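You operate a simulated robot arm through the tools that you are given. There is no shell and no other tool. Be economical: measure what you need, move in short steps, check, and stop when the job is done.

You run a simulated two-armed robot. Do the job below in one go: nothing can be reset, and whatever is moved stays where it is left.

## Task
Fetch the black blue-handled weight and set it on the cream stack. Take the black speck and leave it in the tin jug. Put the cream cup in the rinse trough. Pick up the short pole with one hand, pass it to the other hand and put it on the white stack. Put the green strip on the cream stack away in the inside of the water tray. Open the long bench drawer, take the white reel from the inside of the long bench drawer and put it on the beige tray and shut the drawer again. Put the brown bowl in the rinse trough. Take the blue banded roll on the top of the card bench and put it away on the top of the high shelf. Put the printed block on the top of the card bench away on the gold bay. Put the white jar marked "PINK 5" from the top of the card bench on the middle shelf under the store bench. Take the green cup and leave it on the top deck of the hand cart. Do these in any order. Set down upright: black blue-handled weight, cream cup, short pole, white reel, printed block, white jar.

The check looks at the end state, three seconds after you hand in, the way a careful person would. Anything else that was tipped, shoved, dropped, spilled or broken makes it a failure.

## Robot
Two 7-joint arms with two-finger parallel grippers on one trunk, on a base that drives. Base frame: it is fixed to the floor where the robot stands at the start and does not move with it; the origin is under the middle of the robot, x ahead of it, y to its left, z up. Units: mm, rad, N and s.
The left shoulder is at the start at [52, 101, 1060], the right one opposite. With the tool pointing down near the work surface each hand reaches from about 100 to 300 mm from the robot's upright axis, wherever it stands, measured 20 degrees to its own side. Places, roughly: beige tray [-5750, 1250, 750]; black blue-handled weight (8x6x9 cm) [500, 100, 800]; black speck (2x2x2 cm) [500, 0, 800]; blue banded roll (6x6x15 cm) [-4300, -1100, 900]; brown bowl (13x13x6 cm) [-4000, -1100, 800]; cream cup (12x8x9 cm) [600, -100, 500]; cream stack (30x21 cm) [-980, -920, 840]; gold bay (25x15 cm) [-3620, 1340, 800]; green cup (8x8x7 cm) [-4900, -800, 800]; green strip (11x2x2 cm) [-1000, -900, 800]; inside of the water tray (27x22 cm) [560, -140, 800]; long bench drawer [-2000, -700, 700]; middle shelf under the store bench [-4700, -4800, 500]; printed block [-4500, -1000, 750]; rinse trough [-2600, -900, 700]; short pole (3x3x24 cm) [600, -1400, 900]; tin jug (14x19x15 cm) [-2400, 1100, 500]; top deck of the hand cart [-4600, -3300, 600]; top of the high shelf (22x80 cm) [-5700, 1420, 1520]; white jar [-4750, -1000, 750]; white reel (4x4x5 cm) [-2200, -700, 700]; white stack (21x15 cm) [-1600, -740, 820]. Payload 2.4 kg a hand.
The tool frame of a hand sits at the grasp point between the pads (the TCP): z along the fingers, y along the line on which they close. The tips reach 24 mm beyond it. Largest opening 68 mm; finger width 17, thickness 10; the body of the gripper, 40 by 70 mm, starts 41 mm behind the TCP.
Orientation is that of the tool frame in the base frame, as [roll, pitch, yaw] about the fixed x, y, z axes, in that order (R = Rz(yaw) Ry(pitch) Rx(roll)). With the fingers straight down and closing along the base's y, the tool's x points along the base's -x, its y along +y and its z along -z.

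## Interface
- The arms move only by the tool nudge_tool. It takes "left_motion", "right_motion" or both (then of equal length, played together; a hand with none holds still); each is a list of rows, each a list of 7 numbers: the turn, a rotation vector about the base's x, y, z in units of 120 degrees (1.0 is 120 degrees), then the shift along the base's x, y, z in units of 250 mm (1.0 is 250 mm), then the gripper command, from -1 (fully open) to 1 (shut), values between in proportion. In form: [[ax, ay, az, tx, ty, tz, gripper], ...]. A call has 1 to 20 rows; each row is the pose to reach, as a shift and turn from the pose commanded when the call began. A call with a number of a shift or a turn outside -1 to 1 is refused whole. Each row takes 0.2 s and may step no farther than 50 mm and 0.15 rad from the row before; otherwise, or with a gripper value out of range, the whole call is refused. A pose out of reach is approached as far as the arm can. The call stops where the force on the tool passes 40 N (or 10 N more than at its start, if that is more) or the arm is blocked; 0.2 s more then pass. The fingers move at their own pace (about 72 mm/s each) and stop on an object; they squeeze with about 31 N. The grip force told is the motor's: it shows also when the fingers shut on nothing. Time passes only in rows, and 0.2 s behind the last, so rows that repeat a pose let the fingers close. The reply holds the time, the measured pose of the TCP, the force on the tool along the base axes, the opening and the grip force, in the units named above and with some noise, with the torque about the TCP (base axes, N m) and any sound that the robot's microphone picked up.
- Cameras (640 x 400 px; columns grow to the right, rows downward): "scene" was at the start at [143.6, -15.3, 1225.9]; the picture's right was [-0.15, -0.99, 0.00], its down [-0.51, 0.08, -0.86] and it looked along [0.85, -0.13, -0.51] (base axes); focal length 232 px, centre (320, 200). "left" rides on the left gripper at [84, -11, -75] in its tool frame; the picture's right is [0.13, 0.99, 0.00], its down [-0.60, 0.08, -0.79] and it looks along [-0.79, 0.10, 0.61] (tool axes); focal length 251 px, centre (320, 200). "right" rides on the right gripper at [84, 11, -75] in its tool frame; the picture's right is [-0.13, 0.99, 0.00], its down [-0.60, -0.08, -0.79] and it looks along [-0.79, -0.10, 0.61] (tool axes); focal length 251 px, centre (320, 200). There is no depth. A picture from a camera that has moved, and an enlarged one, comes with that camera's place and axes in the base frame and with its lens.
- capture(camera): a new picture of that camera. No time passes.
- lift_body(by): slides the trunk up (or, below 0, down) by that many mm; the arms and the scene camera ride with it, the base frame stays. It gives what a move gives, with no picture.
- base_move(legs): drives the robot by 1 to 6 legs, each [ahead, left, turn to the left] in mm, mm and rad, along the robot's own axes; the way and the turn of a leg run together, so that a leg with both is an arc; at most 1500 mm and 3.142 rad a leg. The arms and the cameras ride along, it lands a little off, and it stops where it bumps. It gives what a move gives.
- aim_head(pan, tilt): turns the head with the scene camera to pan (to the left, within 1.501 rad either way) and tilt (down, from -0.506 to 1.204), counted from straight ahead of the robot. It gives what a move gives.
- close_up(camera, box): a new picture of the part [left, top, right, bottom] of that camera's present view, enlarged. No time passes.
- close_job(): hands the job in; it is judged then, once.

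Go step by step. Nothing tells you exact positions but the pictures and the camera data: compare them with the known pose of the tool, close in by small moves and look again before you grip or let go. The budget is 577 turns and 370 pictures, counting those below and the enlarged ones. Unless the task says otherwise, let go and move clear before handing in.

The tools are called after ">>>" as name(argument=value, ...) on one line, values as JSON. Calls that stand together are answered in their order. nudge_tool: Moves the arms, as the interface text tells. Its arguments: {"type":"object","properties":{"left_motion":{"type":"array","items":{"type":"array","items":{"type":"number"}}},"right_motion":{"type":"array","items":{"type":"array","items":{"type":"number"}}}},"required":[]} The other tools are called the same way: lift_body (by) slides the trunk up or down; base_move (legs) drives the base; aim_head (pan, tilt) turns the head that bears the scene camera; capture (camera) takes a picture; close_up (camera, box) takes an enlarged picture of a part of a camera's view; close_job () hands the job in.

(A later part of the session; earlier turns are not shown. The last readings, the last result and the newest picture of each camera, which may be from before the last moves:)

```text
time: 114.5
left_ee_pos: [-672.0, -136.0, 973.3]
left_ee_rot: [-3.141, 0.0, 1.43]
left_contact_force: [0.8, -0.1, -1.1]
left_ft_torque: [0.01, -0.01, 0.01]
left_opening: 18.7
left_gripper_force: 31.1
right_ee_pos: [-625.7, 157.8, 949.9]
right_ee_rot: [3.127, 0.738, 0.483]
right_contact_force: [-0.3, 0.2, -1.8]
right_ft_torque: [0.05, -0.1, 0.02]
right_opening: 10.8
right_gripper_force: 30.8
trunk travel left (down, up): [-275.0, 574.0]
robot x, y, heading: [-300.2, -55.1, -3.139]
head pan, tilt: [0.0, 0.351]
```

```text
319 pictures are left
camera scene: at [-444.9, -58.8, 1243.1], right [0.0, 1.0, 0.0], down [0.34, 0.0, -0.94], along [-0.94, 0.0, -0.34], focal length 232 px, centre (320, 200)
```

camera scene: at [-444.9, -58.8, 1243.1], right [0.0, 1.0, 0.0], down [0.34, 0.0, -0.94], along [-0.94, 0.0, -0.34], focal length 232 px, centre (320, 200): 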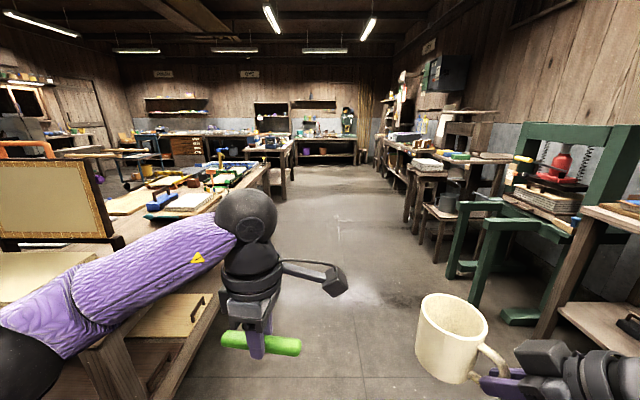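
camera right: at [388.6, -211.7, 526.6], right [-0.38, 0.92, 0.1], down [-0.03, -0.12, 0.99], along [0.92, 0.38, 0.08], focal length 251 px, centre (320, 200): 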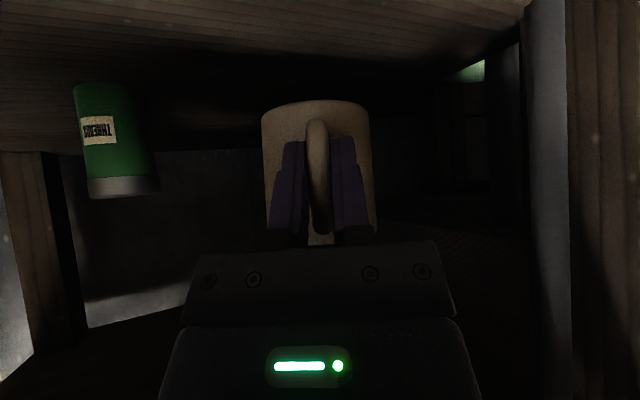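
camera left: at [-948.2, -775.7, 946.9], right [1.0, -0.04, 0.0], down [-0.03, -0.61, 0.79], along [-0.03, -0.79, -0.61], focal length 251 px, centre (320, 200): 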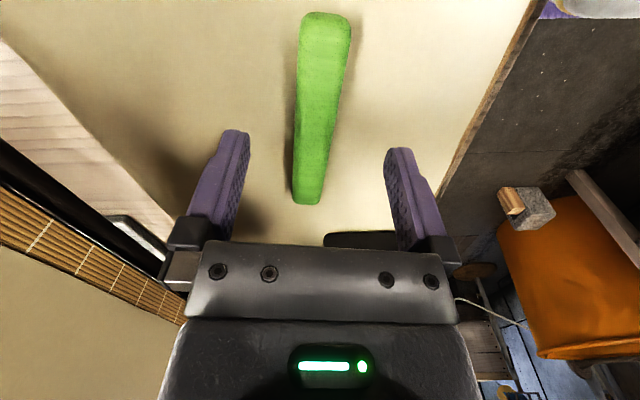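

The aisle is clear straight ahead. I drive 1400 mm and look left at the long bench.

>>> base_move(legs=[[1450, 0, 0]])

>>> aim_head(pan=0.9, tilt=0.5)

>>> capture(camera="scene")

>>> aim_head(pan=-0.7, tilt=0.5)

>>> capture(camera="scene")

```text
time: 121.6
left_ee_pos: [-2096.5, -126.1, 972.7]
left_ee_rot: [-3.141, 0.002, 1.422]
left_contact_force: [-0.1, -0.2, -0.7]
left_ft_torque: [0.07, 0.02, 0.04]
left_opening: 19.0
left_gripper_force: 30.6
right_ee_pos: [-2046.1, 167.6, 950.0]
right_ee_rot: [3.127, 0.74, 0.469]
right_contact_force: [-0.8, 0.6, -1.5]
right_ft_torque: [0.03, -0.08, -0.02]
right_opening: 10.4
right_gripper_force: 31.1
trunk travel left (down, up): [-275.0, 574.0]
robot x, y, heading: [-1725.2, -49.7, 3.134]
head pan, tilt: [0.0, 0.351]
```

```text
time: 122.8
left_ee_pos: [-2096.4, -126.8, 972.8]
left_ee_rot: [3.141, 0.001, 1.421]
left_contact_force: [-0.7, -0.3, -0.2]
left_ft_torque: [-0.01, -0.01, -0.02]
left_opening: 18.8
left_gripper_force: 30.5
right_ee_pos: [-2046.6, 167.5, 949.7]
right_ee_rot: [3.128, 0.736, 0.469]
right_contact_force: [0.4, 0.5, -1.2]
right_ft_torque: [0.03, -0.12, 0.02]
right_opening: 10.5
right_gripper_force: 31.4
trunk travel left (down, up): [-275.0, 574.0]
robot x, y, heading: [-1720.3, -51.9, 3.136]
head pan, tilt: [0.901, 0.499]
```

```text
318 pictures are left
camera scene: at [-1832.0, -123.4, 1229.5], right [-0.78, 0.63, 0.0], down [0.3, 0.37, -0.88], along [-0.55, -0.68, -0.48], focal length 232 px, centre (320, 200)
```

scene: 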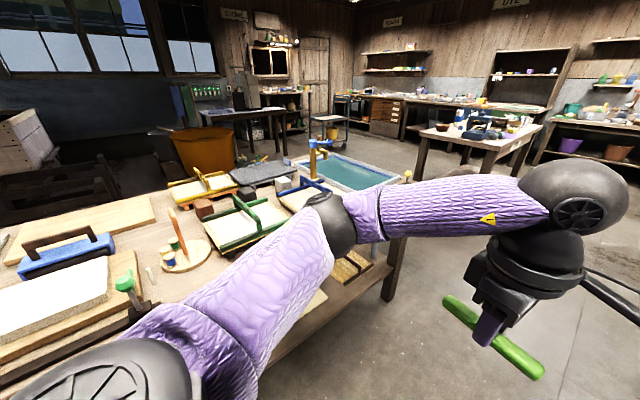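

```text
time: 124.5
left_ee_pos: [-2096.1, -126.3, 973.8]
left_ee_rot: [-3.141, -0.001, 1.421]
left_contact_force: [-0.1, 0.8, -0.7]
left_ft_torque: [-0.03, 0.02, 0.03]
left_opening: 18.4
left_gripper_force: 31.2
right_ee_pos: [-2046.1, 167.6, 948.9]
right_ee_rot: [3.128, 0.738, 0.47]
right_contact_force: [0.5, 0.4, -2.0]
right_ft_torque: [0.05, -0.07, 0.0]
right_opening: 10.7
right_gripper_force: 31.1
trunk travel left (down, up): [-275.0, 574.0]
robot x, y, heading: [-1723.3, -54.6, 3.14]
head pan, tilt: [-0.7, 0.499]
```

```text
317 pictures are left
camera scene: at [-1843.9, 6.6, 1229.5], right [0.65, 0.76, 0.0], down [0.36, -0.31, -0.88], along [-0.67, 0.57, -0.48], focal length 232 px, centre (320, 200)
```

scene: 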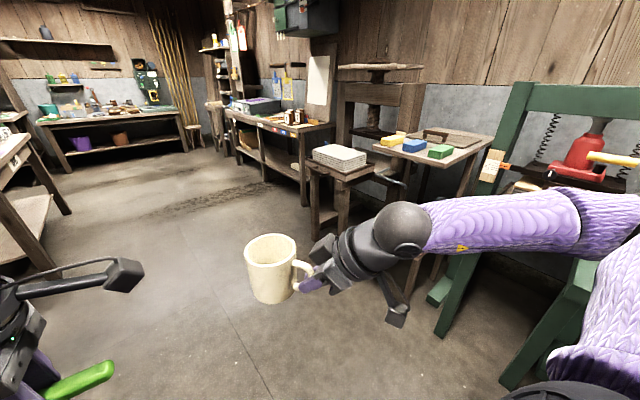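

The rinse trough is the sunken blue basin at the far end of the long bench, x≈−2450…−2750, y≈−690…−1200. I drive in front of it and turn to face it.

>>> base_move(legs=[[780, 0, 0], [0, 0, 1.571]])

>>> aim_head(pan=-0.1, tilt=0.6)

>>> capture(camera="scene")

```text
time: 132.5
left_ee_pos: [-2434.4, -416.1, 971.9]
left_ee_rot: [3.141, 0.001, 2.976]
left_contact_force: [0.5, -0.1, -0.1]
left_ft_torque: [-0.02, -0.01, -0.01]
left_opening: 18.4
left_gripper_force: 31.0
right_ee_pos: [-2729.3, -363.2, 950.2]
right_ee_rot: [3.128, 0.737, 2.028]
right_contact_force: [-0.4, -0.7, -1.7]
right_ft_torque: [0.08, 0.06, -0.01]
right_opening: 10.7
right_gripper_force: 31.0
trunk travel left (down, up): [-275.0, 574.0]
robot x, y, heading: [-2501.4, -38.4, -1.59]
head pan, tilt: [-0.7, 0.499]
```

```text
time: 133.5
left_ee_pos: [-2434.1, -417.2, 974.6]
left_ee_rot: [3.141, 0.0, 2.978]
left_contact_force: [0.3, -0.3, 0.1]
left_ft_torque: [-0.02, -0.04, 0.05]
left_opening: 18.8
left_gripper_force: 30.9
right_ee_pos: [-2728.4, -362.5, 950.8]
right_ee_rot: [3.129, 0.737, 2.028]
right_contact_force: [-0.3, -0.5, -1.5]
right_ft_torque: [0.1, 0.03, 0.0]
right_opening: 10.6
right_gripper_force: 30.8
trunk travel left (down, up): [-275.0, 574.0]
robot x, y, heading: [-2506.1, -38.9, -1.589]
head pan, tilt: [-0.099, 0.6]
```

```text
316 pictures are left
camera scene: at [-2516.2, -184.1, 1220.4], right [-0.99, 0.12, 0.0], down [0.07, 0.56, -0.82], along [-0.1, -0.82, -0.57], focal length 232 px, centre (320, 200)
```

scene: 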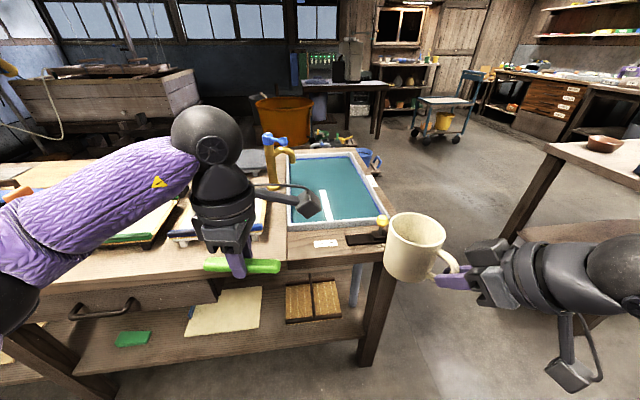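

>>> close_up(camera="scene", box=[250, 120, 420, 260])

```text
2.86 times, centred on (335, 190) of scene
camera zoom: at [-2516.2, -184.1, 1220.4], right [-0.99, 0.12, 0.0], down [0.07, 0.56, -0.82], along [-0.1, -0.82, -0.57], focal length 663 px, centre (277, 229)
```

zoom: 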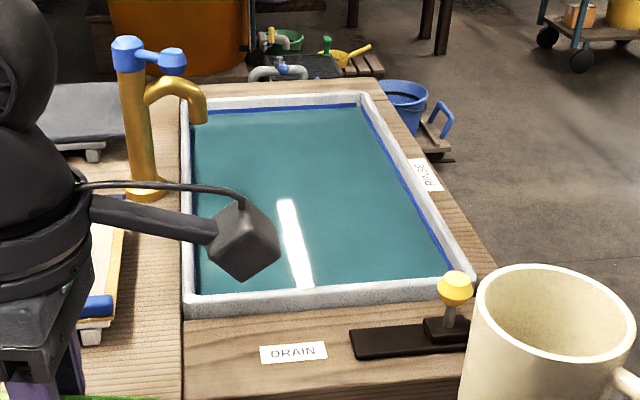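

The trough is filled nearly to its rim, and it is nearer from the bench end. With the hand at 45° the wrist camera would foul the rim, so the cup will need a re-grip from above; I look for a free flat spot.

>>> aim_head(pan=0.55, tilt=0.75)

>>> capture(camera="scene")

>>> aim_head(pan=-0.9, tilt=0.5)

>>> capture(camera="scene")

```text
time: 134.5
left_ee_pos: [-2434.8, -416.7, 972.7]
left_ee_rot: [-3.14, 0.0, 2.978]
left_contact_force: [-0.3, 0.0, 0.3]
left_ft_torque: [0.0, 0.02, 0.04]
left_opening: 18.6
left_gripper_force: 31.3
right_ee_pos: [-2728.0, -362.9, 950.7]
right_ee_rot: [3.126, 0.735, 2.027]
right_contact_force: [-1.1, 0.0, -1.3]
right_ft_torque: [0.08, 0.02, -0.01]
right_opening: 10.5
right_gripper_force: 31.0
trunk travel left (down, up): [-275.0, 574.0]
robot x, y, heading: [-2505.0, -41.0, -1.597]
head pan, tilt: [0.55, 0.75]
```

```text
314 pictures are left
camera scene: at [-2463.7, -168.0, 1207.5], right [-0.86, -0.5, 0.0], down [-0.34, 0.59, -0.73], along [0.37, -0.63, -0.68], focal length 232 px, centre (320, 200)
```

scene: 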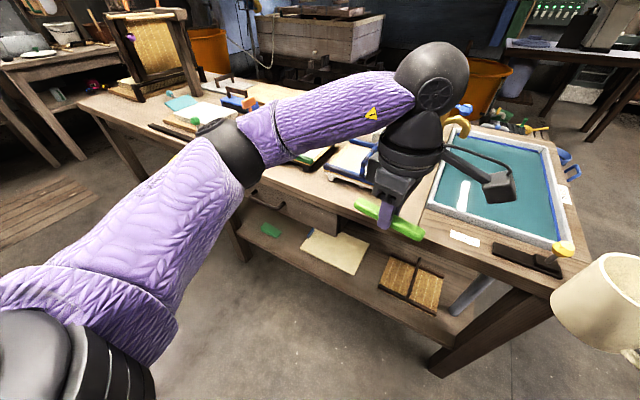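

```text
time: 136.1
left_ee_pos: [-2436.4, -417.0, 973.8]
left_ee_rot: [-3.141, 0.0, 2.978]
left_contact_force: [0.0, -0.7, -0.3]
left_ft_torque: [-0.02, 0.01, 0.02]
left_opening: 18.5
left_gripper_force: 30.9
right_ee_pos: [-2728.7, -362.5, 950.0]
right_ee_rot: [3.128, 0.736, 2.028]
right_contact_force: [-0.1, 0.8, -2.0]
right_ft_torque: [0.13, 0.06, -0.01]
right_opening: 10.5
right_gripper_force: 30.4
trunk travel left (down, up): [-275.0, 574.0]
robot x, y, heading: [-2505.8, -39.4, -1.597]
head pan, tilt: [-0.901, 0.499]
```

```text
313 pictures are left
camera scene: at [-2577.9, -151.3, 1229.4], right [-0.6, 0.8, 0.0], down [0.38, 0.29, -0.88], along [-0.7, -0.53, -0.48], focal length 232 px, centre (320, 200)
```

scene: 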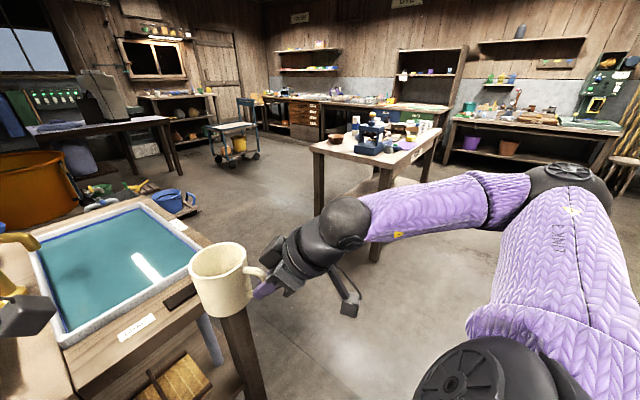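

The card bench has a free strip at its near end. I'll drive there to set the cup down and re-grip it by the rim.

>>> base_move(legs=[[0, 0, -1.545], [760, 0, 0], [0, 850, 0]])

>>> aim_head(pan=0.0, tilt=0.5)

>>> capture(camera="scene")

```text
time: 148.0
left_ee_pos: [-3616.0, -977.9, 972.4]
left_ee_rot: [-3.14, -0.001, 1.451]
left_contact_force: [-0.3, -0.1, -0.7]
left_ft_torque: [0.02, -0.06, -0.02]
left_opening: 18.7
left_gripper_force: 31.4
right_ee_pos: [-3575.4, -682.8, 949.4]
right_ee_rot: [3.128, 0.736, 0.502]
right_contact_force: [-0.3, -0.1, -2.0]
right_ft_torque: [0.1, -0.08, 0.05]
right_opening: 10.6
right_gripper_force: 31.1
trunk travel left (down, up): [-275.0, 574.0]
robot x, y, heading: [-3246.1, -891.3, -3.115]
head pan, tilt: [-0.901, 0.499]
```

```text
time: 149.2
left_ee_pos: [-3615.6, -978.2, 972.4]
left_ee_rot: [-3.14, -0.001, 1.452]
left_contact_force: [0.4, -0.1, 0.1]
left_ft_torque: [0.0, -0.03, 0.02]
left_opening: 18.7
left_gripper_force: 30.8
right_ee_pos: [-3575.5, -682.9, 950.1]
right_ee_rot: [3.127, 0.738, 0.501]
right_contact_force: [0.0, 0.1, -1.3]
right_ft_torque: [0.02, -0.1, 0.0]
right_opening: 10.6
right_gripper_force: 31.2
trunk travel left (down, up): [-275.0, 574.0]
robot x, y, heading: [-3244.4, -892.9, -3.122]
head pan, tilt: [0.0, 0.499]
```

```text
312 pictures are left
camera scene: at [-3388.0, -897.1, 1229.5], right [-0.02, 1.0, 0.0], down [0.48, 0.01, -0.88], along [-0.88, -0.02, -0.48], focal length 232 px, centre (320, 200)
```

scene: 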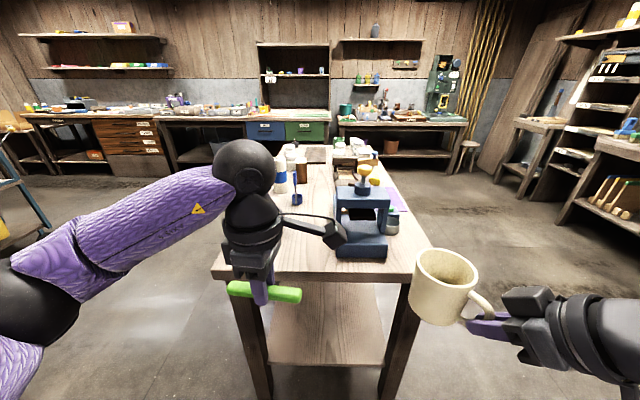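

There's a free patch on the card bench left of the blue press. I strafe left and approach so the cup comes over it.

>>> base_move(legs=[[0, 250, -0.02], [200, 0, 0]])

>>> aim_head(pan=-0.3, tilt=0.7)

>>> capture(camera="scene")

```text
time: 152.2
left_ee_pos: [-3813.2, -1219.9, 973.3]
left_ee_rot: [3.141, 0.001, 1.43]
left_contact_force: [-0.3, -0.3, 0.3]
left_ft_torque: [0.02, 0.04, -0.01]
left_opening: 18.7
left_gripper_force: 30.9
right_ee_pos: [-3767.1, -926.2, 949.7]
right_ee_rot: [3.128, 0.737, 0.481]
right_contact_force: [-0.1, 0.5, -1.8]
right_ft_torque: [0.05, -0.12, 0.01]
right_opening: 10.4
right_gripper_force: 30.6
trunk travel left (down, up): [-275.0, 574.0]
robot x, y, heading: [-3436.5, -1144.3, -3.14]
head pan, tilt: [0.0, 0.499]
```

```text
time: 153.0
left_ee_pos: [-3812.6, -1219.9, 973.4]
left_ee_rot: [-3.141, 0.0, 1.43]
left_contact_force: [0.0, 0.9, -1.2]
left_ft_torque: [-0.02, -0.03, 0.0]
left_opening: 18.7
left_gripper_force: 31.0
right_ee_pos: [-3765.6, -925.2, 949.1]
right_ee_rot: [3.128, 0.737, 0.48]
right_contact_force: [0.8, 0.1, -1.8]
right_ft_torque: [0.03, -0.07, -0.02]
right_opening: 10.6
right_gripper_force: 30.7
trunk travel left (down, up): [-275.0, 574.0]
robot x, y, heading: [-3440.6, -1139.5, -3.141]
head pan, tilt: [-0.3, 0.7]
```

```text
311 pictures are left
camera scene: at [-3573.9, -1118.5, 1211.8], right [0.29, 0.96, 0.0], down [0.62, -0.19, -0.77], along [-0.73, 0.23, -0.64], focal length 232 px, centre (320, 200)
```

scene: 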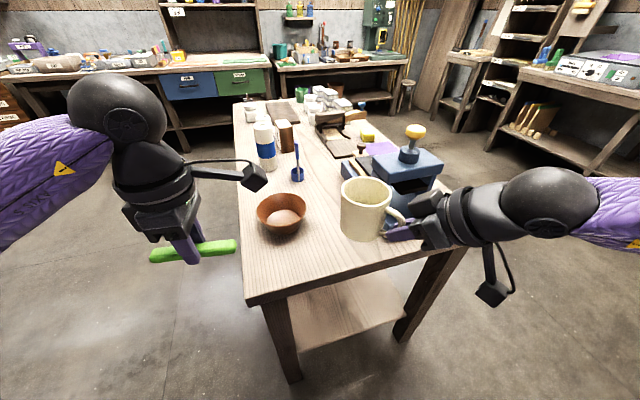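

The bowl is at about (−4027, −1083); the cup will go to about (−3885, −950). I shift the base and lower the cup.

>>> base_move(legs=[[60, 50, 0]])

>>> nudge_tool(right_motion=[[0, 0, 0, 0, 0, -0.15, 1], [0, 0, 0, 0, 0, -0.3, 1], [0, 0, 0, 0, 0, -0.42, 1]])

>>> capture(camera="scene")

>>> capture(camera="right")

```text
time: 154.0
left_ee_pos: [-3874.9, -1269.9, 972.2]
left_ee_rot: [3.141, 0.001, 1.429]
left_contact_force: [0.3, 0.9, -0.4]
left_ft_torque: [0.03, 0.02, 0.0]
left_opening: 18.5
left_gripper_force: 31.4
right_ee_pos: [-3827.8, -976.0, 949.2]
right_ee_rot: [3.127, 0.736, 0.481]
right_contact_force: [0.5, -0.6, -1.4]
right_ft_torque: [0.02, -0.12, 0.02]
right_opening: 10.3
right_gripper_force: 30.6
trunk travel left (down, up): [-275.0, 574.0]
robot x, y, heading: [-3497.6, -1193.4, 3.145]
head pan, tilt: [-0.3, 0.7]
```

```text
time: 154.8
left_ee_pos: [-3874.7, -1270.3, 972.2]
left_ee_rot: [-3.141, 0.001, 1.43]
left_contact_force: [-0.2, 0.3, -1.2]
left_ft_torque: [0.0, 0.0, 0.0]
left_opening: 18.7
left_gripper_force: 30.7
right_ee_pos: [-3826.9, -976.7, 846.7]
right_ee_rot: [3.125, 0.737, 0.477]
right_contact_force: [-0.3, -0.3, -1.7]
right_ft_torque: [0.03, -0.11, 0.0]
right_opening: 10.5
right_gripper_force: 30.7
trunk travel left (down, up): [-275.0, 574.0]
robot x, y, heading: [-3497.0, -1192.4, 3.144]
head pan, tilt: [-0.3, 0.7]
```

```text
310 pictures are left
camera scene: at [-3635.7, -1168.4, 1211.7], right [0.3, 0.96, 0.0], down [0.62, -0.19, -0.76], along [-0.73, 0.23, -0.64], focal length 232 px, centre (320, 200)
```

scene: 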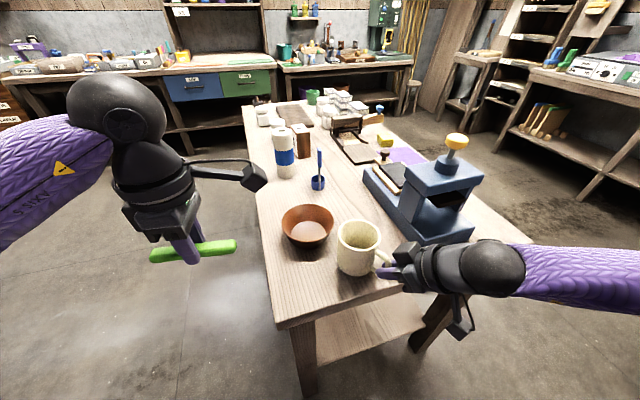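

```text
309 pictures are left
camera right: at [-3721.6, -932.8, 844.2], right [0.38, -0.92, 0.1], down [0.03, 0.12, 0.99], along [-0.92, -0.37, 0.08], focal length 251 px, centre (320, 200)
```

right: 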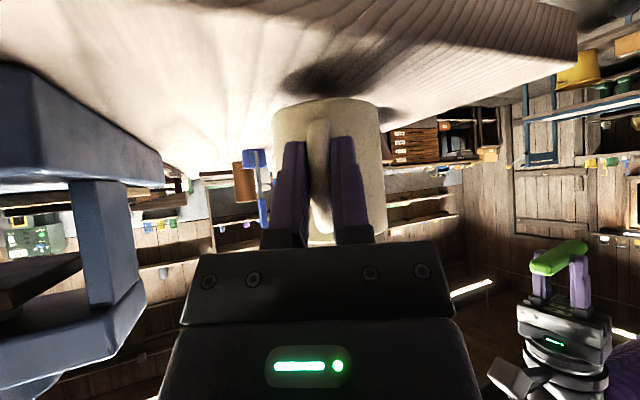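

>>> nudge_tool(right_motion=[[0, 0, 0, 0, 0, -0.05, 1], [0, 0, 0, 0, 0, -0.08, 1]])

>>> close_up(camera="right", box=[220, 20, 440, 160])

```text
time: 155.4
left_ee_pos: [-3874.1, -1270.4, 973.1]
left_ee_rot: [-3.141, 0.0, 1.429]
left_contact_force: [0.1, -0.1, -1.1]
left_ft_torque: [-0.01, 0.01, -0.03]
left_opening: 18.6
left_gripper_force: 30.8
right_ee_pos: [-3827.8, -975.8, 827.2]
right_ee_rot: [3.131, 0.744, 0.484]
right_contact_force: [2.0, 2.4, 17.3]
right_ft_torque: [-0.08, 0.67, -0.05]
right_opening: 10.9
right_gripper_force: 30.6
trunk travel left (down, up): [-275.0, 574.0]
robot x, y, heading: [-3500.4, -1192.0, 3.14]
head pan, tilt: [-0.3, 0.7]
```

```text
2.86 times, centred on (330, 90) of right
camera zoom: at [-3722.0, -933.4, 825.5], right [0.38, -0.92, 0.1], down [0.04, 0.12, 0.99], along [-0.92, -0.38, 0.08], focal length 718 px, centre (291, 514)
```

zoom: 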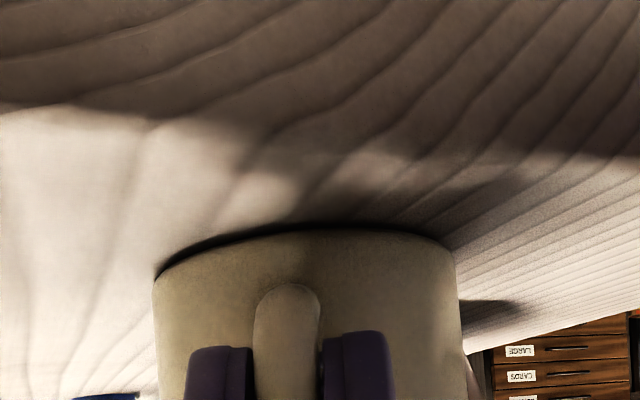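

It stands on the bench. I ease up slightly, release and withdraw along the fingers' axis.

>>> nudge_tool(right_motion=[[0, 0, 0, 0, 0, 0.008, 1], [0, 0, 0, 0, 0, 0.008, 0.4], [0, 0, 0, 0, 0, 0.008, -1], [0, 0, 0, 0, 0, 0.008, -1], [0, 0, 0, 0, 0, 0.008, -1], [0, 0, 0, 0.09, 0.05, 0.1, -1], [0, 0, 0, 0.18, 0.1, 0.2, -1], [0, 0, 0, 0.27, 0.15, 0.35, -1], [0, 0, 0, 0.3, 0.16, 0.5, -1]])

>>> capture(camera="scene")

```text
time: 157.4
left_ee_pos: [-3874.5, -1269.7, 971.9]
left_ee_rot: [3.141, -0.001, 1.428]
left_contact_force: [1.2, 0.7, -0.1]
left_ft_torque: [0.01, 0.01, -0.01]
left_opening: 18.6
left_gripper_force: 31.1
right_ee_pos: [-3761.4, -924.9, 949.7]
right_ee_rot: [3.125, 0.737, 0.478]
right_contact_force: [0.6, 0.2, 0.6]
right_ft_torque: [0.01, 0.0, -0.01]
right_opening: 68.1
right_gripper_force: 0.1
right hand out of reach, approached as far as the arm can: row 8, 9
trunk travel left (down, up): [-275.0, 574.0]
robot x, y, heading: [-3503.2, -1193.9, 3.141]
head pan, tilt: [-0.3, 0.7]
```

```text
307 pictures are left
camera scene: at [-3635.4, -1168.7, 1211.8], right [0.3, 0.96, 0.0], down [0.62, -0.19, -0.76], along [-0.73, 0.23, -0.64], focal length 232 px, centre (320, 200)
```

scene: 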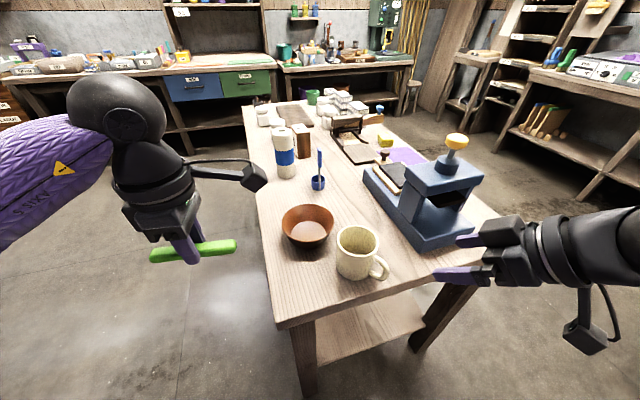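

The cup stands freely at about (−3884, −1008). I turn the right hand to straight-down and bring it over the cup's right-hand rim.

>>> nudge_tool(right_motion=[[0.012, -0.0493, -0.031, -0.02, -0.02, 0.0, -1], [0.024, -0.0986, -0.062, -0.04, -0.04, 0.0, -1], [0.036, -0.148, -0.093, -0.06, -0.06, 0.0, -1], [0.048, -0.197, -0.1246, -0.08, -0.08, 0.0, -1], [0.06, -0.246, -0.156, -0.1, -0.1, 0.0, -1], [0.072, -0.296, -0.187, -0.12, -0.12, 0.0, -1], [0.084, -0.345, -0.218, -0.14, -0.15, 0.0, -1], [0.084, -0.345, -0.218, -0.17, -0.172, 0.0, -1]])

>>> base_move(legs=[[75, 0, 0]])

>>> capture(camera="right")

>>> capture(camera="scene")

```text
time: 159.2
left_ee_pos: [-3874.9, -1270.0, 972.7]
left_ee_rot: [-3.141, -0.001, 1.429]
left_contact_force: [-0.6, 0.1, -1.3]
left_ft_torque: [0.02, -0.02, 0.01]
left_opening: 18.6
left_gripper_force: 31.0
right_ee_pos: [-3803.3, -966.7, 951.0]
right_ee_rot: [3.126, 0.0, 0.004]
right_contact_force: [0.7, 0.0, 0.1]
right_ft_torque: [0.0, 0.01, -0.02]
right_opening: 68.1
right_gripper_force: 0.2
right hand out of reach, approached as far as the arm can: row 2, 3, 4, 5, 6
trunk travel left (down, up): [-275.0, 574.0]
robot x, y, heading: [-3499.7, -1193.0, 3.138]
head pan, tilt: [-0.3, 0.7]
```

```text
time: 160.3
left_ee_pos: [-3948.7, -1269.8, 972.9]
left_ee_rot: [-3.14, 0.0, 1.43]
left_contact_force: [-0.3, -0.8, -0.5]
left_ft_torque: [0.03, -0.01, -0.01]
left_opening: 18.6
left_gripper_force: 31.0
right_ee_pos: [-3876.5, -967.9, 950.0]
right_ee_rot: [3.126, -0.001, 0.0]
right_contact_force: [-0.2, 0.8, 0.4]
right_ft_torque: [0.02, -0.05, 0.05]
right_opening: 68.0
right_gripper_force: 0.0
trunk travel left (down, up): [-275.0, 574.0]
robot x, y, heading: [-3577.0, -1191.0, 3.143]
head pan, tilt: [-0.3, 0.7]
```

```text
306 pictures are left
camera right: at [-3791.6, -977.5, 1024.7], right [-0.13, -0.99, 0.01], down [-0.6, 0.09, 0.79], along [-0.79, 0.09, -0.61], focal length 251 px, centre (320, 200)
```

right: 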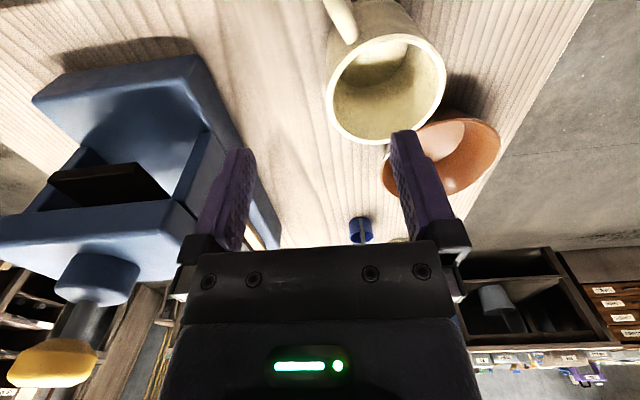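

```text
305 pictures are left
camera scene: at [-3709.3, -1168.4, 1211.7], right [0.3, 0.96, 0.0], down [0.62, -0.19, -0.76], along [-0.73, 0.23, -0.64], focal length 232 px, centre (320, 200)
```

scene: 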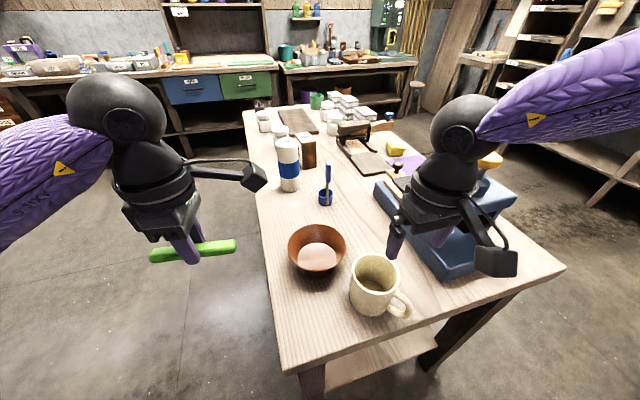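

The rim is where expected; the pinch point on its right wall is (−3882, −973). I descend with one finger inside the cup and close.

>>> nudge_tool(right_motion=[[0, 0, 0, -0.022, -0.02, -0.1, -1], [0, 0, 0, -0.022, -0.02, -0.2, -1], [0, 0, 0, -0.022, -0.02, -0.28, -1]])

>>> capture(camera="right")

>>> close_up(camera="scene", box=[320, 190, 520, 330])

```text
time: 161.1
left_ee_pos: [-3949.1, -1270.0, 973.1]
left_ee_rot: [3.142, 0.0, 1.429]
left_contact_force: [0.3, 0.2, -0.2]
left_ft_torque: [0.0, -0.05, -0.05]
left_opening: 18.6
left_gripper_force: 30.7
right_ee_pos: [-3881.6, -973.4, 880.5]
right_ee_rot: [3.127, 0.001, 0.001]
right_contact_force: [0.4, -0.3, -0.4]
right_ft_torque: [0.0, 0.0, 0.02]
right_opening: 68.0
right_gripper_force: 0.1
trunk travel left (down, up): [-275.0, 574.0]
robot x, y, heading: [-3572.4, -1194.2, 3.144]
head pan, tilt: [-0.3, 0.7]
```

```text
304 pictures are left
camera right: at [-3796.9, -982.8, 955.0], right [-0.13, -0.99, 0.02], down [-0.6, 0.09, 0.79], along [-0.79, 0.09, -0.61], focal length 251 px, centre (320, 200)
```

right: 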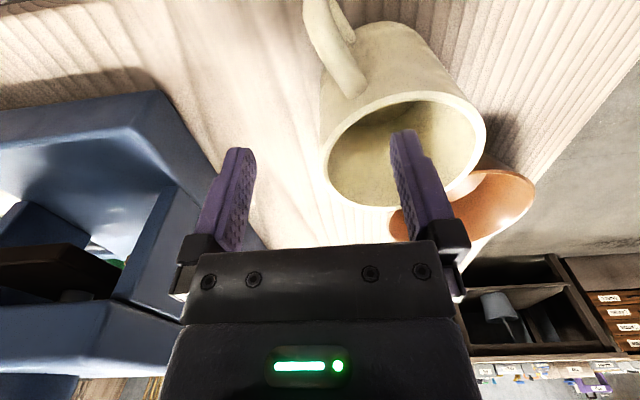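

```text
2.86 times, centred on (420, 260) of scene
camera zoom: at [-3709.0, -1168.4, 1211.7], right [0.3, 0.96, 0.0], down [0.62, -0.19, -0.76], along [-0.73, 0.23, -0.64], focal length 663 px, centre (34, 29)
```

zoom: 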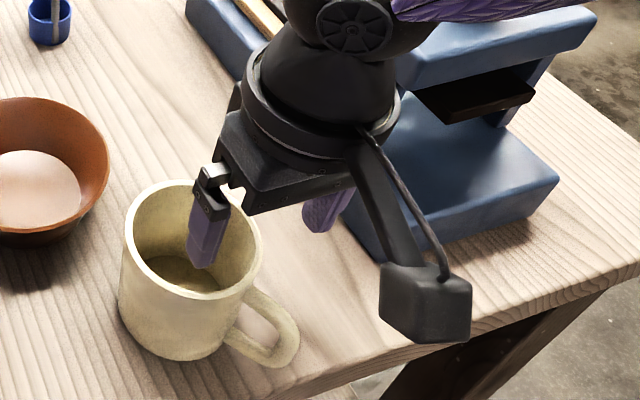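

The inner finger is inside the cup. I lower 10 mm, close and lift.

>>> nudge_tool(right_motion=[[0, 0, 0, 0, 0, -0.04, -1], [0, 0, 0, 0, 0, -0.04, 1], [0, 0, 0, 0, 0, -0.04, 1], [0, 0, 0, 0, 0, -0.04, 1], [0, 0, 0, 0, 0, -0.04, 1], [0, 0, 0, 0, 0, -0.04, 1]])

>>> nudge_tool(right_motion=[[0, 0, 0, 0, 0, 0.06, 1], [0, 0, 0, 0, 0, 0.2, 1], [0, 0, 0, 0, 0, 0.36, 1]])

>>> capture(camera="scene")

```text
time: 162.5
left_ee_pos: [-3948.1, -1271.0, 973.7]
left_ee_rot: [3.141, -0.001, 1.427]
left_contact_force: [0.3, 0.3, -0.2]
left_ft_torque: [0.01, 0.03, -0.03]
left_opening: 18.8
left_gripper_force: 30.7
right_ee_pos: [-3883.1, -972.3, 870.8]
right_ee_rot: [3.126, 0.002, 0.001]
right_contact_force: [-1.7, -0.2, 7.2]
right_ft_torque: [-0.19, -0.09, -0.05]
right_opening: 5.0
right_gripper_force: 28.4
trunk travel left (down, up): [-275.0, 574.0]
robot x, y, heading: [-3578.3, -1191.6, 3.141]
head pan, tilt: [-0.3, 0.7]
```

```text
time: 163.3
left_ee_pos: [-3949.0, -1270.6, 972.7]
left_ee_rot: [-3.141, -0.001, 1.429]
left_contact_force: [0.1, -0.5, 0.8]
left_ft_torque: [0.01, 0.02, 0.0]
left_opening: 18.4
left_gripper_force: 31.1
right_ee_pos: [-3883.4, -972.8, 958.4]
right_ee_rot: [3.127, 0.001, 0.0]
right_contact_force: [0.2, -0.4, -1.9]
right_ft_torque: [0.08, 0.04, -0.01]
right_opening: 5.0
right_gripper_force: 27.9
trunk travel left (down, up): [-275.0, 574.0]
robot x, y, heading: [-3572.1, -1190.5, 3.14]
head pan, tilt: [-0.3, 0.7]
```

```text
302 pictures are left
camera scene: at [-3709.0, -1168.4, 1211.7], right [0.3, 0.96, 0.0], down [0.62, -0.19, -0.76], along [-0.73, 0.23, -0.64], focal length 232 px, centre (320, 200)
```

scene: 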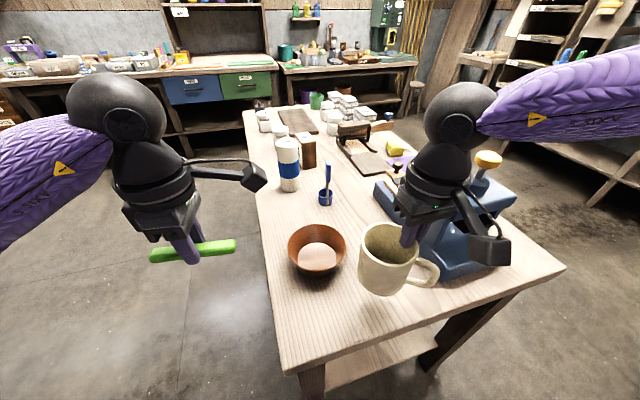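

The cup is held by the rim. I back away, turn round to face the trough's end and strafe to y≈−705.

>>> base_move(legs=[[-265, 0, 0], [0, 0, 3.14], [0, 485, 0], [180, 0, 0]])

>>> aim_head(pan=-0.3, tilt=0.7)

>>> capture(camera="scene")

```text
time: 176.2
left_ee_pos: [-2797.7, -588.7, 971.9]
left_ee_rot: [-3.141, 0.001, -1.636]
left_contact_force: [0.4, 0.3, -0.5]
left_ft_torque: [-0.02, 0.01, 0.04]
left_opening: 18.6
left_gripper_force: 30.7
right_ee_pos: [-2840.8, -889.2, 959.8]
right_ee_rot: [3.127, 0.001, -3.066]
right_contact_force: [-0.3, -0.5, -1.8]
right_ft_torque: [-0.04, -0.03, -0.02]
right_opening: 4.6
right_gripper_force: 28.4
trunk travel left (down, up): [-275.0, 574.0]
robot x, y, heading: [-3166.2, -691.3, 0.074]
head pan, tilt: [-0.3, 0.7]
```

```text
time: 176.8
left_ee_pos: [-2798.1, -588.1, 972.5]
left_ee_rot: [3.141, 0.0, -1.637]
left_contact_force: [0.0, 0.0, -0.6]
left_ft_torque: [0.01, 0.0, -0.01]
left_opening: 18.6
left_gripper_force: 31.4
right_ee_pos: [-2842.1, -888.5, 959.6]
right_ee_rot: [3.126, 0.002, -3.067]
right_contact_force: [-0.5, 0.4, -0.6]
right_ft_torque: [-0.07, 0.0, 0.03]
right_opening: 4.4
right_gripper_force: 27.8
trunk travel left (down, up): [-275.0, 574.0]
robot x, y, heading: [-3166.1, -692.4, 0.075]
head pan, tilt: [-0.3, 0.7]
```

```text
301 pictures are left
camera scene: at [-3028.2, -709.7, 1211.7], right [-0.22, -0.97, 0.0], down [-0.63, 0.14, -0.76], along [0.75, -0.17, -0.64], focal length 232 px, centre (320, 200)
```

scene: 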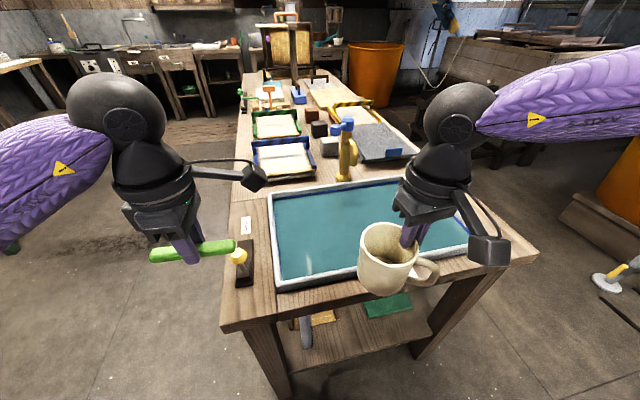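

The trough's near inner wall is at x≈−2765. I straighten the heading, close in and extend the right arm over the water.

>>> base_move(legs=[[115, 10, -0.075]])

>>> nudge_tool(right_motion=[[0, 0, 0, 0.08, 0, 0, 1], [0, 0, 0, 0.16, 0, 0, 1], [0, 0, 0, 0.2, 0, 0, 1]])

>>> capture(camera="scene")

>>> capture(camera="right")

```text
time: 178.0
left_ee_pos: [-2679.0, -601.6, 972.5]
left_ee_rot: [-3.14, -0.001, -1.714]
left_contact_force: [-0.3, 0.7, -0.1]
left_ft_torque: [0.02, 0.03, 0.01]
left_opening: 18.9
left_gripper_force: 30.6
right_ee_pos: [-2744.4, -898.4, 959.6]
right_ee_rot: [3.125, 0.0, -3.14]
right_contact_force: [-0.3, -0.4, -1.7]
right_ft_torque: [-0.02, -0.03, 0.0]
right_opening: 4.8
right_gripper_force: 28.2
trunk travel left (down, up): [-275.0, 574.0]
robot x, y, heading: [-3052.5, -679.3, -0.001]
head pan, tilt: [-0.3, 0.7]
```

```text
time: 178.8
left_ee_pos: [-2678.2, -602.1, 973.3]
left_ee_rot: [3.141, 0.0, -1.714]
left_contact_force: [0.5, 0.0, -0.1]
left_ft_torque: [0.01, -0.01, 0.02]
left_opening: 18.6
left_gripper_force: 31.3
right_ee_pos: [-2694.3, -897.3, 958.4]
right_ee_rot: [3.127, 0.001, -3.141]
right_contact_force: [0.5, -0.4, -2.2]
right_ft_torque: [-0.01, -0.02, -0.01]
right_opening: 4.7
right_gripper_force: 27.7
trunk travel left (down, up): [-275.0, 574.0]
robot x, y, heading: [-3054.2, -678.3, -0.0]
head pan, tilt: [-0.3, 0.7]
```

```text
300 pictures are left
camera scene: at [-2917.3, -705.8, 1211.7], right [-0.3, -0.95, 0.0], down [-0.62, 0.19, -0.76], along [0.73, -0.23, -0.64], focal length 232 px, centre (320, 200)
```

scene: 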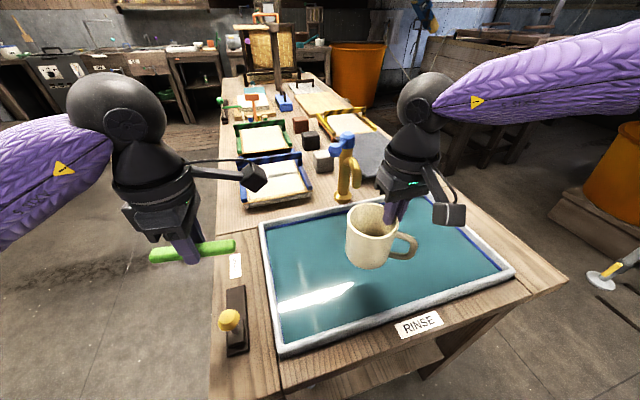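

```text
299 pictures are left
camera right: at [-2777.0, -888.5, 1032.7], right [0.13, 0.99, 0.01], down [0.6, -0.09, 0.79], along [0.79, -0.09, -0.61], focal length 251 px, centre (320, 200)
```

right: 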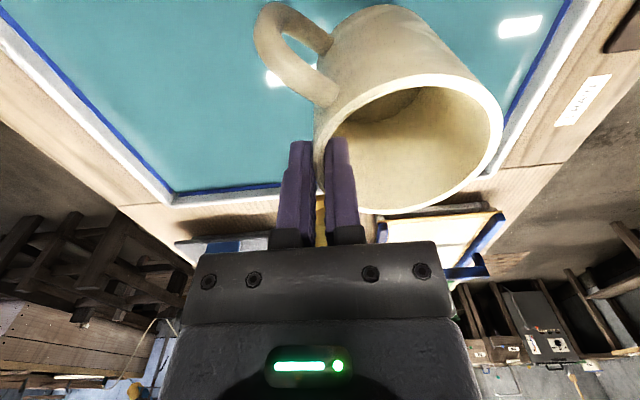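

The cup is over the trough, clear of the walls. I lower it.

>>> nudge_tool(right_motion=[[0, 0, 0, 0, 0, -0.15, 1], [0, 0, 0, 0, 0, -0.3, 1], [0, 0, 0, 0, 0, -0.45, 1], [0, 0, 0, 0, 0, -0.56, 1]])

>>> capture(camera="scene")

```text
time: 179.8
left_ee_pos: [-2678.1, -601.1, 973.6]
left_ee_rot: [3.141, 0.001, -1.714]
left_contact_force: [-0.6, 0.4, 0.6]
left_ft_torque: [-0.01, 0.01, -0.05]
left_opening: 18.6
left_gripper_force: 30.9
right_ee_pos: [-2694.6, -899.4, 821.7]
right_ee_rot: [3.126, -0.001, 3.141]
right_contact_force: [-0.3, -0.3, -1.6]
right_ft_torque: [-0.07, -0.03, 0.03]
right_opening: 4.5
right_gripper_force: 27.9
trunk travel left (down, up): [-275.0, 574.0]
robot x, y, heading: [-3052.8, -678.8, -0.005]
head pan, tilt: [-0.3, 0.7]
```

```text
298 pictures are left
camera scene: at [-2917.3, -705.8, 1211.7], right [-0.3, -0.95, 0.0], down [-0.62, 0.19, -0.76], along [0.73, -0.23, -0.64], focal length 232 px, centre (320, 200)
```

scene: 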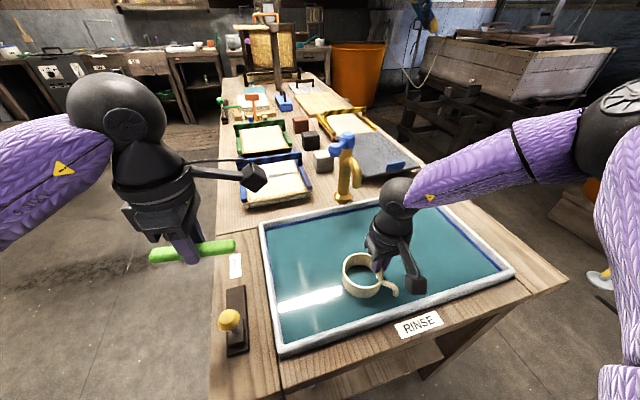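

>>> nudge_tool(right_motion=[[0, 0, 0, 0, 0, -0.03, 1], [0, 0, 0, 0, 0, -0.06, 1], [0, 0, 0, 0, 0, -0.09, 1]])

>>> nudge_tool(right_motion=[[0, 0, 0, 0, 0, -0.02, 1], [0, 0, 0, 0, 0, -0.04, 1], [0, 0, 0, 0, 0, -0.06, 1]])

>>> capture(camera="scene")

```text
time: 180.7
left_ee_pos: [-2680.7, -600.8, 973.9]
left_ee_rot: [-3.14, 0.0, -1.713]
left_contact_force: [-0.4, 0.2, 0.3]
left_ft_torque: [0.02, 0.0, 0.0]
left_opening: 18.7
left_gripper_force: 30.8
right_ee_pos: [-2694.1, -899.1, 803.0]
right_ee_rot: [3.128, 0.01, 3.138]
right_contact_force: [-5.6, -3.0, 25.1]
right_ft_torque: [0.17, 0.7, 0.12]
right_opening: 4.7
right_gripper_force: 28.6
trunk travel left (down, up): [-275.0, 574.0]
robot x, y, heading: [-3054.2, -673.9, -0.006]
head pan, tilt: [-0.3, 0.7]
stopped in row 3 (right hand): the force on the tool passed its limit at 45 N (the readings are from after the stop); the commanded pose is now the measured one
```

```text
time: 181.0
left_ee_pos: [-2680.9, -602.1, 974.2]
left_ee_rot: [-3.141, 0.0, -1.714]
left_contact_force: [-0.2, 0.2, -0.1]
left_ft_torque: [0.01, -0.02, -0.02]
left_opening: 18.7
left_gripper_force: 31.5
right_ee_pos: [-2693.7, -899.4, 801.3]
right_ee_rot: [3.128, 0.014, 3.139]
right_contact_force: [-9.1, -0.6, 28.2]
right_ft_torque: [0.21, 0.76, 0.12]
right_opening: 4.8
right_gripper_force: 27.7
trunk travel left (down, up): [-275.0, 574.0]
robot x, y, heading: [-3053.6, -676.8, -0.003]
head pan, tilt: [-0.3, 0.7]
stopped in row 1 (right hand): the force on the tool passed its limit at 47 N (the readings are from after the stop); the commanded pose is now the measured one
```

```text
297 pictures are left
camera scene: at [-2920.3, -705.4, 1212.2], right [-0.3, -0.95, 0.0], down [-0.61, 0.19, -0.77], along [0.73, -0.23, -0.64], focal length 232 px, centre (320, 200)
```

scene: 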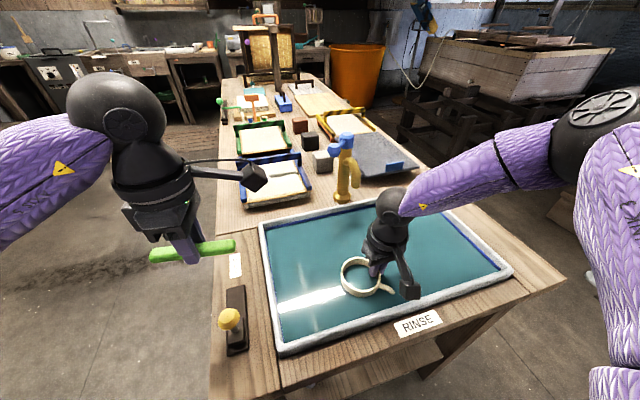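

The cup is on the trough's bottom (TCP≈803). I ease off, release and lift the hand straight out.

>>> nudge_tool(right_motion=[[0, 0, 0, 0, 0, 0.008, 1], [0, 0, 0, 0, 0, 0.012, 0.5], [0, 0, 0, 0, 0, 0.012, 0.2], [0, 0, 0, 0, 0, 0.012, -0.2], [0, 0, 0, 0, 0, 0.012, -0.2], [0, 0, 0, 0, 0, 0.1, -0.2], [0, 0, 0, 0, 0, 0.25, -0.2], [0, 0, 0, 0, 0, 0.45, -0.2], [0, 0, 0, 0, 0, 0.6, -1]])

>>> capture(camera="scene")

```text
time: 183.0
left_ee_pos: [-2678.4, -601.8, 973.6]
left_ee_rot: [3.14, 0.0, -1.715]
left_contact_force: [0.6, 0.1, 0.4]
left_ft_torque: [-0.01, 0.0, 0.04]
left_opening: 18.5
left_gripper_force: 31.4
right_ee_pos: [-2691.7, -897.6, 953.2]
right_ee_rot: [3.127, 0.009, 3.141]
right_contact_force: [0.4, 0.4, 0.5]
right_ft_torque: [-0.01, 0.02, 0.01]
right_opening: 67.9
right_gripper_force: 0.1
trunk travel left (down, up): [-275.0, 574.0]
robot x, y, heading: [-3052.8, -679.1, 0.001]
head pan, tilt: [-0.3, 0.7]
```

```text
296 pictures are left
camera scene: at [-2917.7, -706.1, 1211.8], right [-0.3, -0.95, 0.0], down [-0.61, 0.19, -0.76], along [0.73, -0.23, -0.64], focal length 232 px, centre (320, 200)
```

scene: 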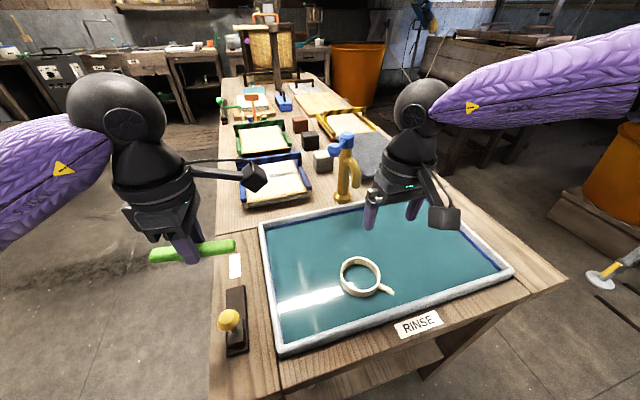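

The cup stands upright in the trough. The bowl is close by, so next I go round to the card bench's −y side to fetch it with the right hand.

>>> nudge_tool(left_motion=[[0, 0, 0, -0.1, 0, 0.1, 1], [0, 0, 0, -0.2, 0, 0.2, 1], [0, 0, 0, -0.3, 0, 0.3, 1], [0, 0, 0, -0.4, 0, 0.4, 1]])

>>> base_move(legs=[[-250, 0, 0], [0, 0, 1.571], [-920, 0, 0]])

>>> aim_head(pan=0.7, tilt=0.5)

>>> capture(camera="scene")

```text
time: 184.0
left_ee_pos: [-2779.2, -602.8, 1072.8]
left_ee_rot: [3.14, 0.001, -1.715]
left_contact_force: [-0.3, 1.1, -0.4]
left_ft_torque: [-0.01, 0.01, -0.03]
left_opening: 18.5
left_gripper_force: 30.8
right_ee_pos: [-2691.8, -896.7, 952.0]
right_ee_rot: [3.127, 0.011, 3.139]
right_contact_force: [1.3, -0.1, 0.0]
right_ft_torque: [0.0, -0.01, -0.02]
right_opening: 68.1
right_gripper_force: 0.1
trunk travel left (down, up): [-275.0, 574.0]
robot x, y, heading: [-3051.9, -678.5, -0.004]
head pan, tilt: [-0.3, 0.7]
```

```text
time: 193.8
left_ee_pos: [-3402.6, -1297.5, 1073.7]
left_ee_rot: [-3.141, -0.001, -0.185]
left_contact_force: [-1.2, -0.2, -0.3]
left_ft_torque: [0.01, 0.02, -0.01]
left_opening: 18.5
left_gripper_force: 30.9
right_ee_pos: [-3103.8, -1221.0, 952.7]
right_ee_rot: [3.126, 0.011, -1.614]
right_contact_force: [0.2, 0.1, -0.2]
right_ft_torque: [0.0, 0.01, -0.04]
right_opening: 68.3
right_gripper_force: 0.0
trunk travel left (down, up): [-275.0, 574.0]
robot x, y, heading: [-3337.2, -1573.1, 1.526]
head pan, tilt: [-0.3, 0.7]
```

```text
time: 195.1
left_ee_pos: [-3402.3, -1297.3, 1072.2]
left_ee_rot: [3.141, 0.0, -0.183]
left_contact_force: [-0.1, -0.3, -0.3]
left_ft_torque: [-0.02, 0.0, -0.02]
left_opening: 18.4
left_gripper_force: 30.6
right_ee_pos: [-3103.4, -1220.6, 951.8]
right_ee_rot: [3.128, 0.01, -1.615]
right_contact_force: [-0.5, 0.7, -0.5]
right_ft_torque: [0.01, 0.02, 0.02]
right_opening: 68.3
right_gripper_force: 0.1
trunk travel left (down, up): [-275.0, 574.0]
robot x, y, heading: [-3335.7, -1576.2, 1.527]
head pan, tilt: [0.7, 0.499]
```

```text
295 pictures are left
camera scene: at [-3388.8, -1449.4, 1229.5], right [0.79, 0.61, 0.0], down [0.29, -0.38, -0.88], along [-0.54, 0.7, -0.48], focal length 232 px, centre (320, 200)
```

scene: 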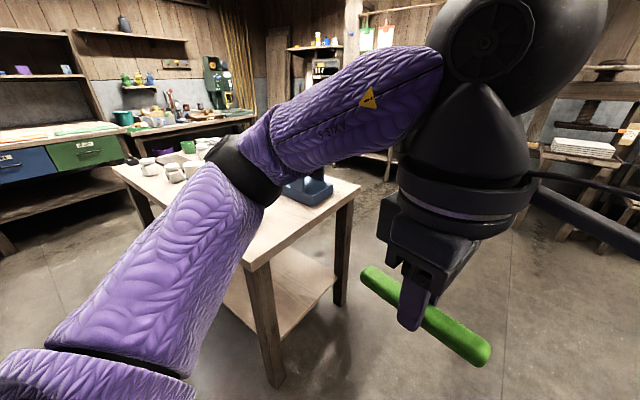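

>>> base_move(legs=[[0, 790, 0.044]])

>>> aim_head(pan=0.0, tilt=0.65)

>>> capture(camera="scene")

```text
time: 199.4
left_ee_pos: [-4228.4, -1288.2, 1073.2]
left_ee_rot: [3.141, -0.001, -0.127]
left_contact_force: [0.1, -0.3, 0.0]
left_ft_torque: [0.03, -0.02, -0.03]
left_opening: 18.6
left_gripper_force: 30.8
right_ee_pos: [-3935.1, -1196.0, 952.4]
right_ee_rot: [3.127, 0.01, -1.558]
right_contact_force: [-0.3, -0.9, 0.6]
right_ft_torque: [0.0, -0.03, 0.01]
right_opening: 67.8
right_gripper_force: 0.1
trunk travel left (down, up): [-275.0, 574.0]
robot x, y, heading: [-4149.3, -1561.1, 1.58]
head pan, tilt: [0.7, 0.499]
```

```text
time: 200.5
left_ee_pos: [-4228.7, -1287.0, 1072.5]
left_ee_rot: [-3.141, 0.0, -0.13]
left_contact_force: [-0.1, -0.2, -0.2]
left_ft_torque: [0.01, -0.05, 0.02]
left_opening: 18.5
left_gripper_force: 31.2
right_ee_pos: [-3934.3, -1196.5, 950.7]
right_ee_rot: [3.129, 0.011, -1.559]
right_contact_force: [0.8, -0.7, -0.8]
right_ft_torque: [0.0, -0.01, -0.02]
right_opening: 67.9
right_gripper_force: 0.0
trunk travel left (down, up): [-275.0, 574.0]
robot x, y, heading: [-4144.8, -1561.0, 1.579]
head pan, tilt: [0.0, 0.649]
```

```text
294 pictures are left
camera scene: at [-4147.8, -1422.1, 1216.1], right [1.0, 0.01, 0.0], down [0.01, -0.6, -0.8], along [-0.01, 0.8, -0.6], focal length 232 px, centre (320, 200)
```

scene: 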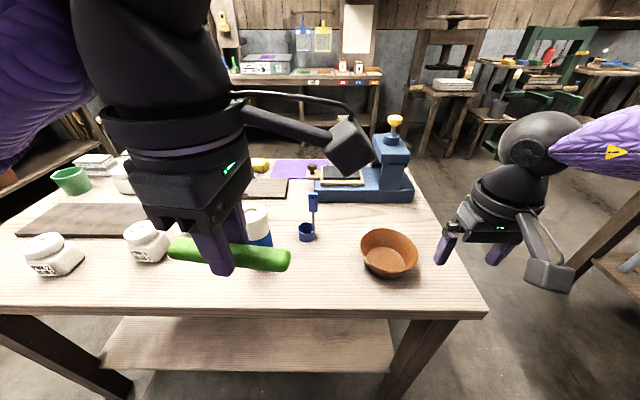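

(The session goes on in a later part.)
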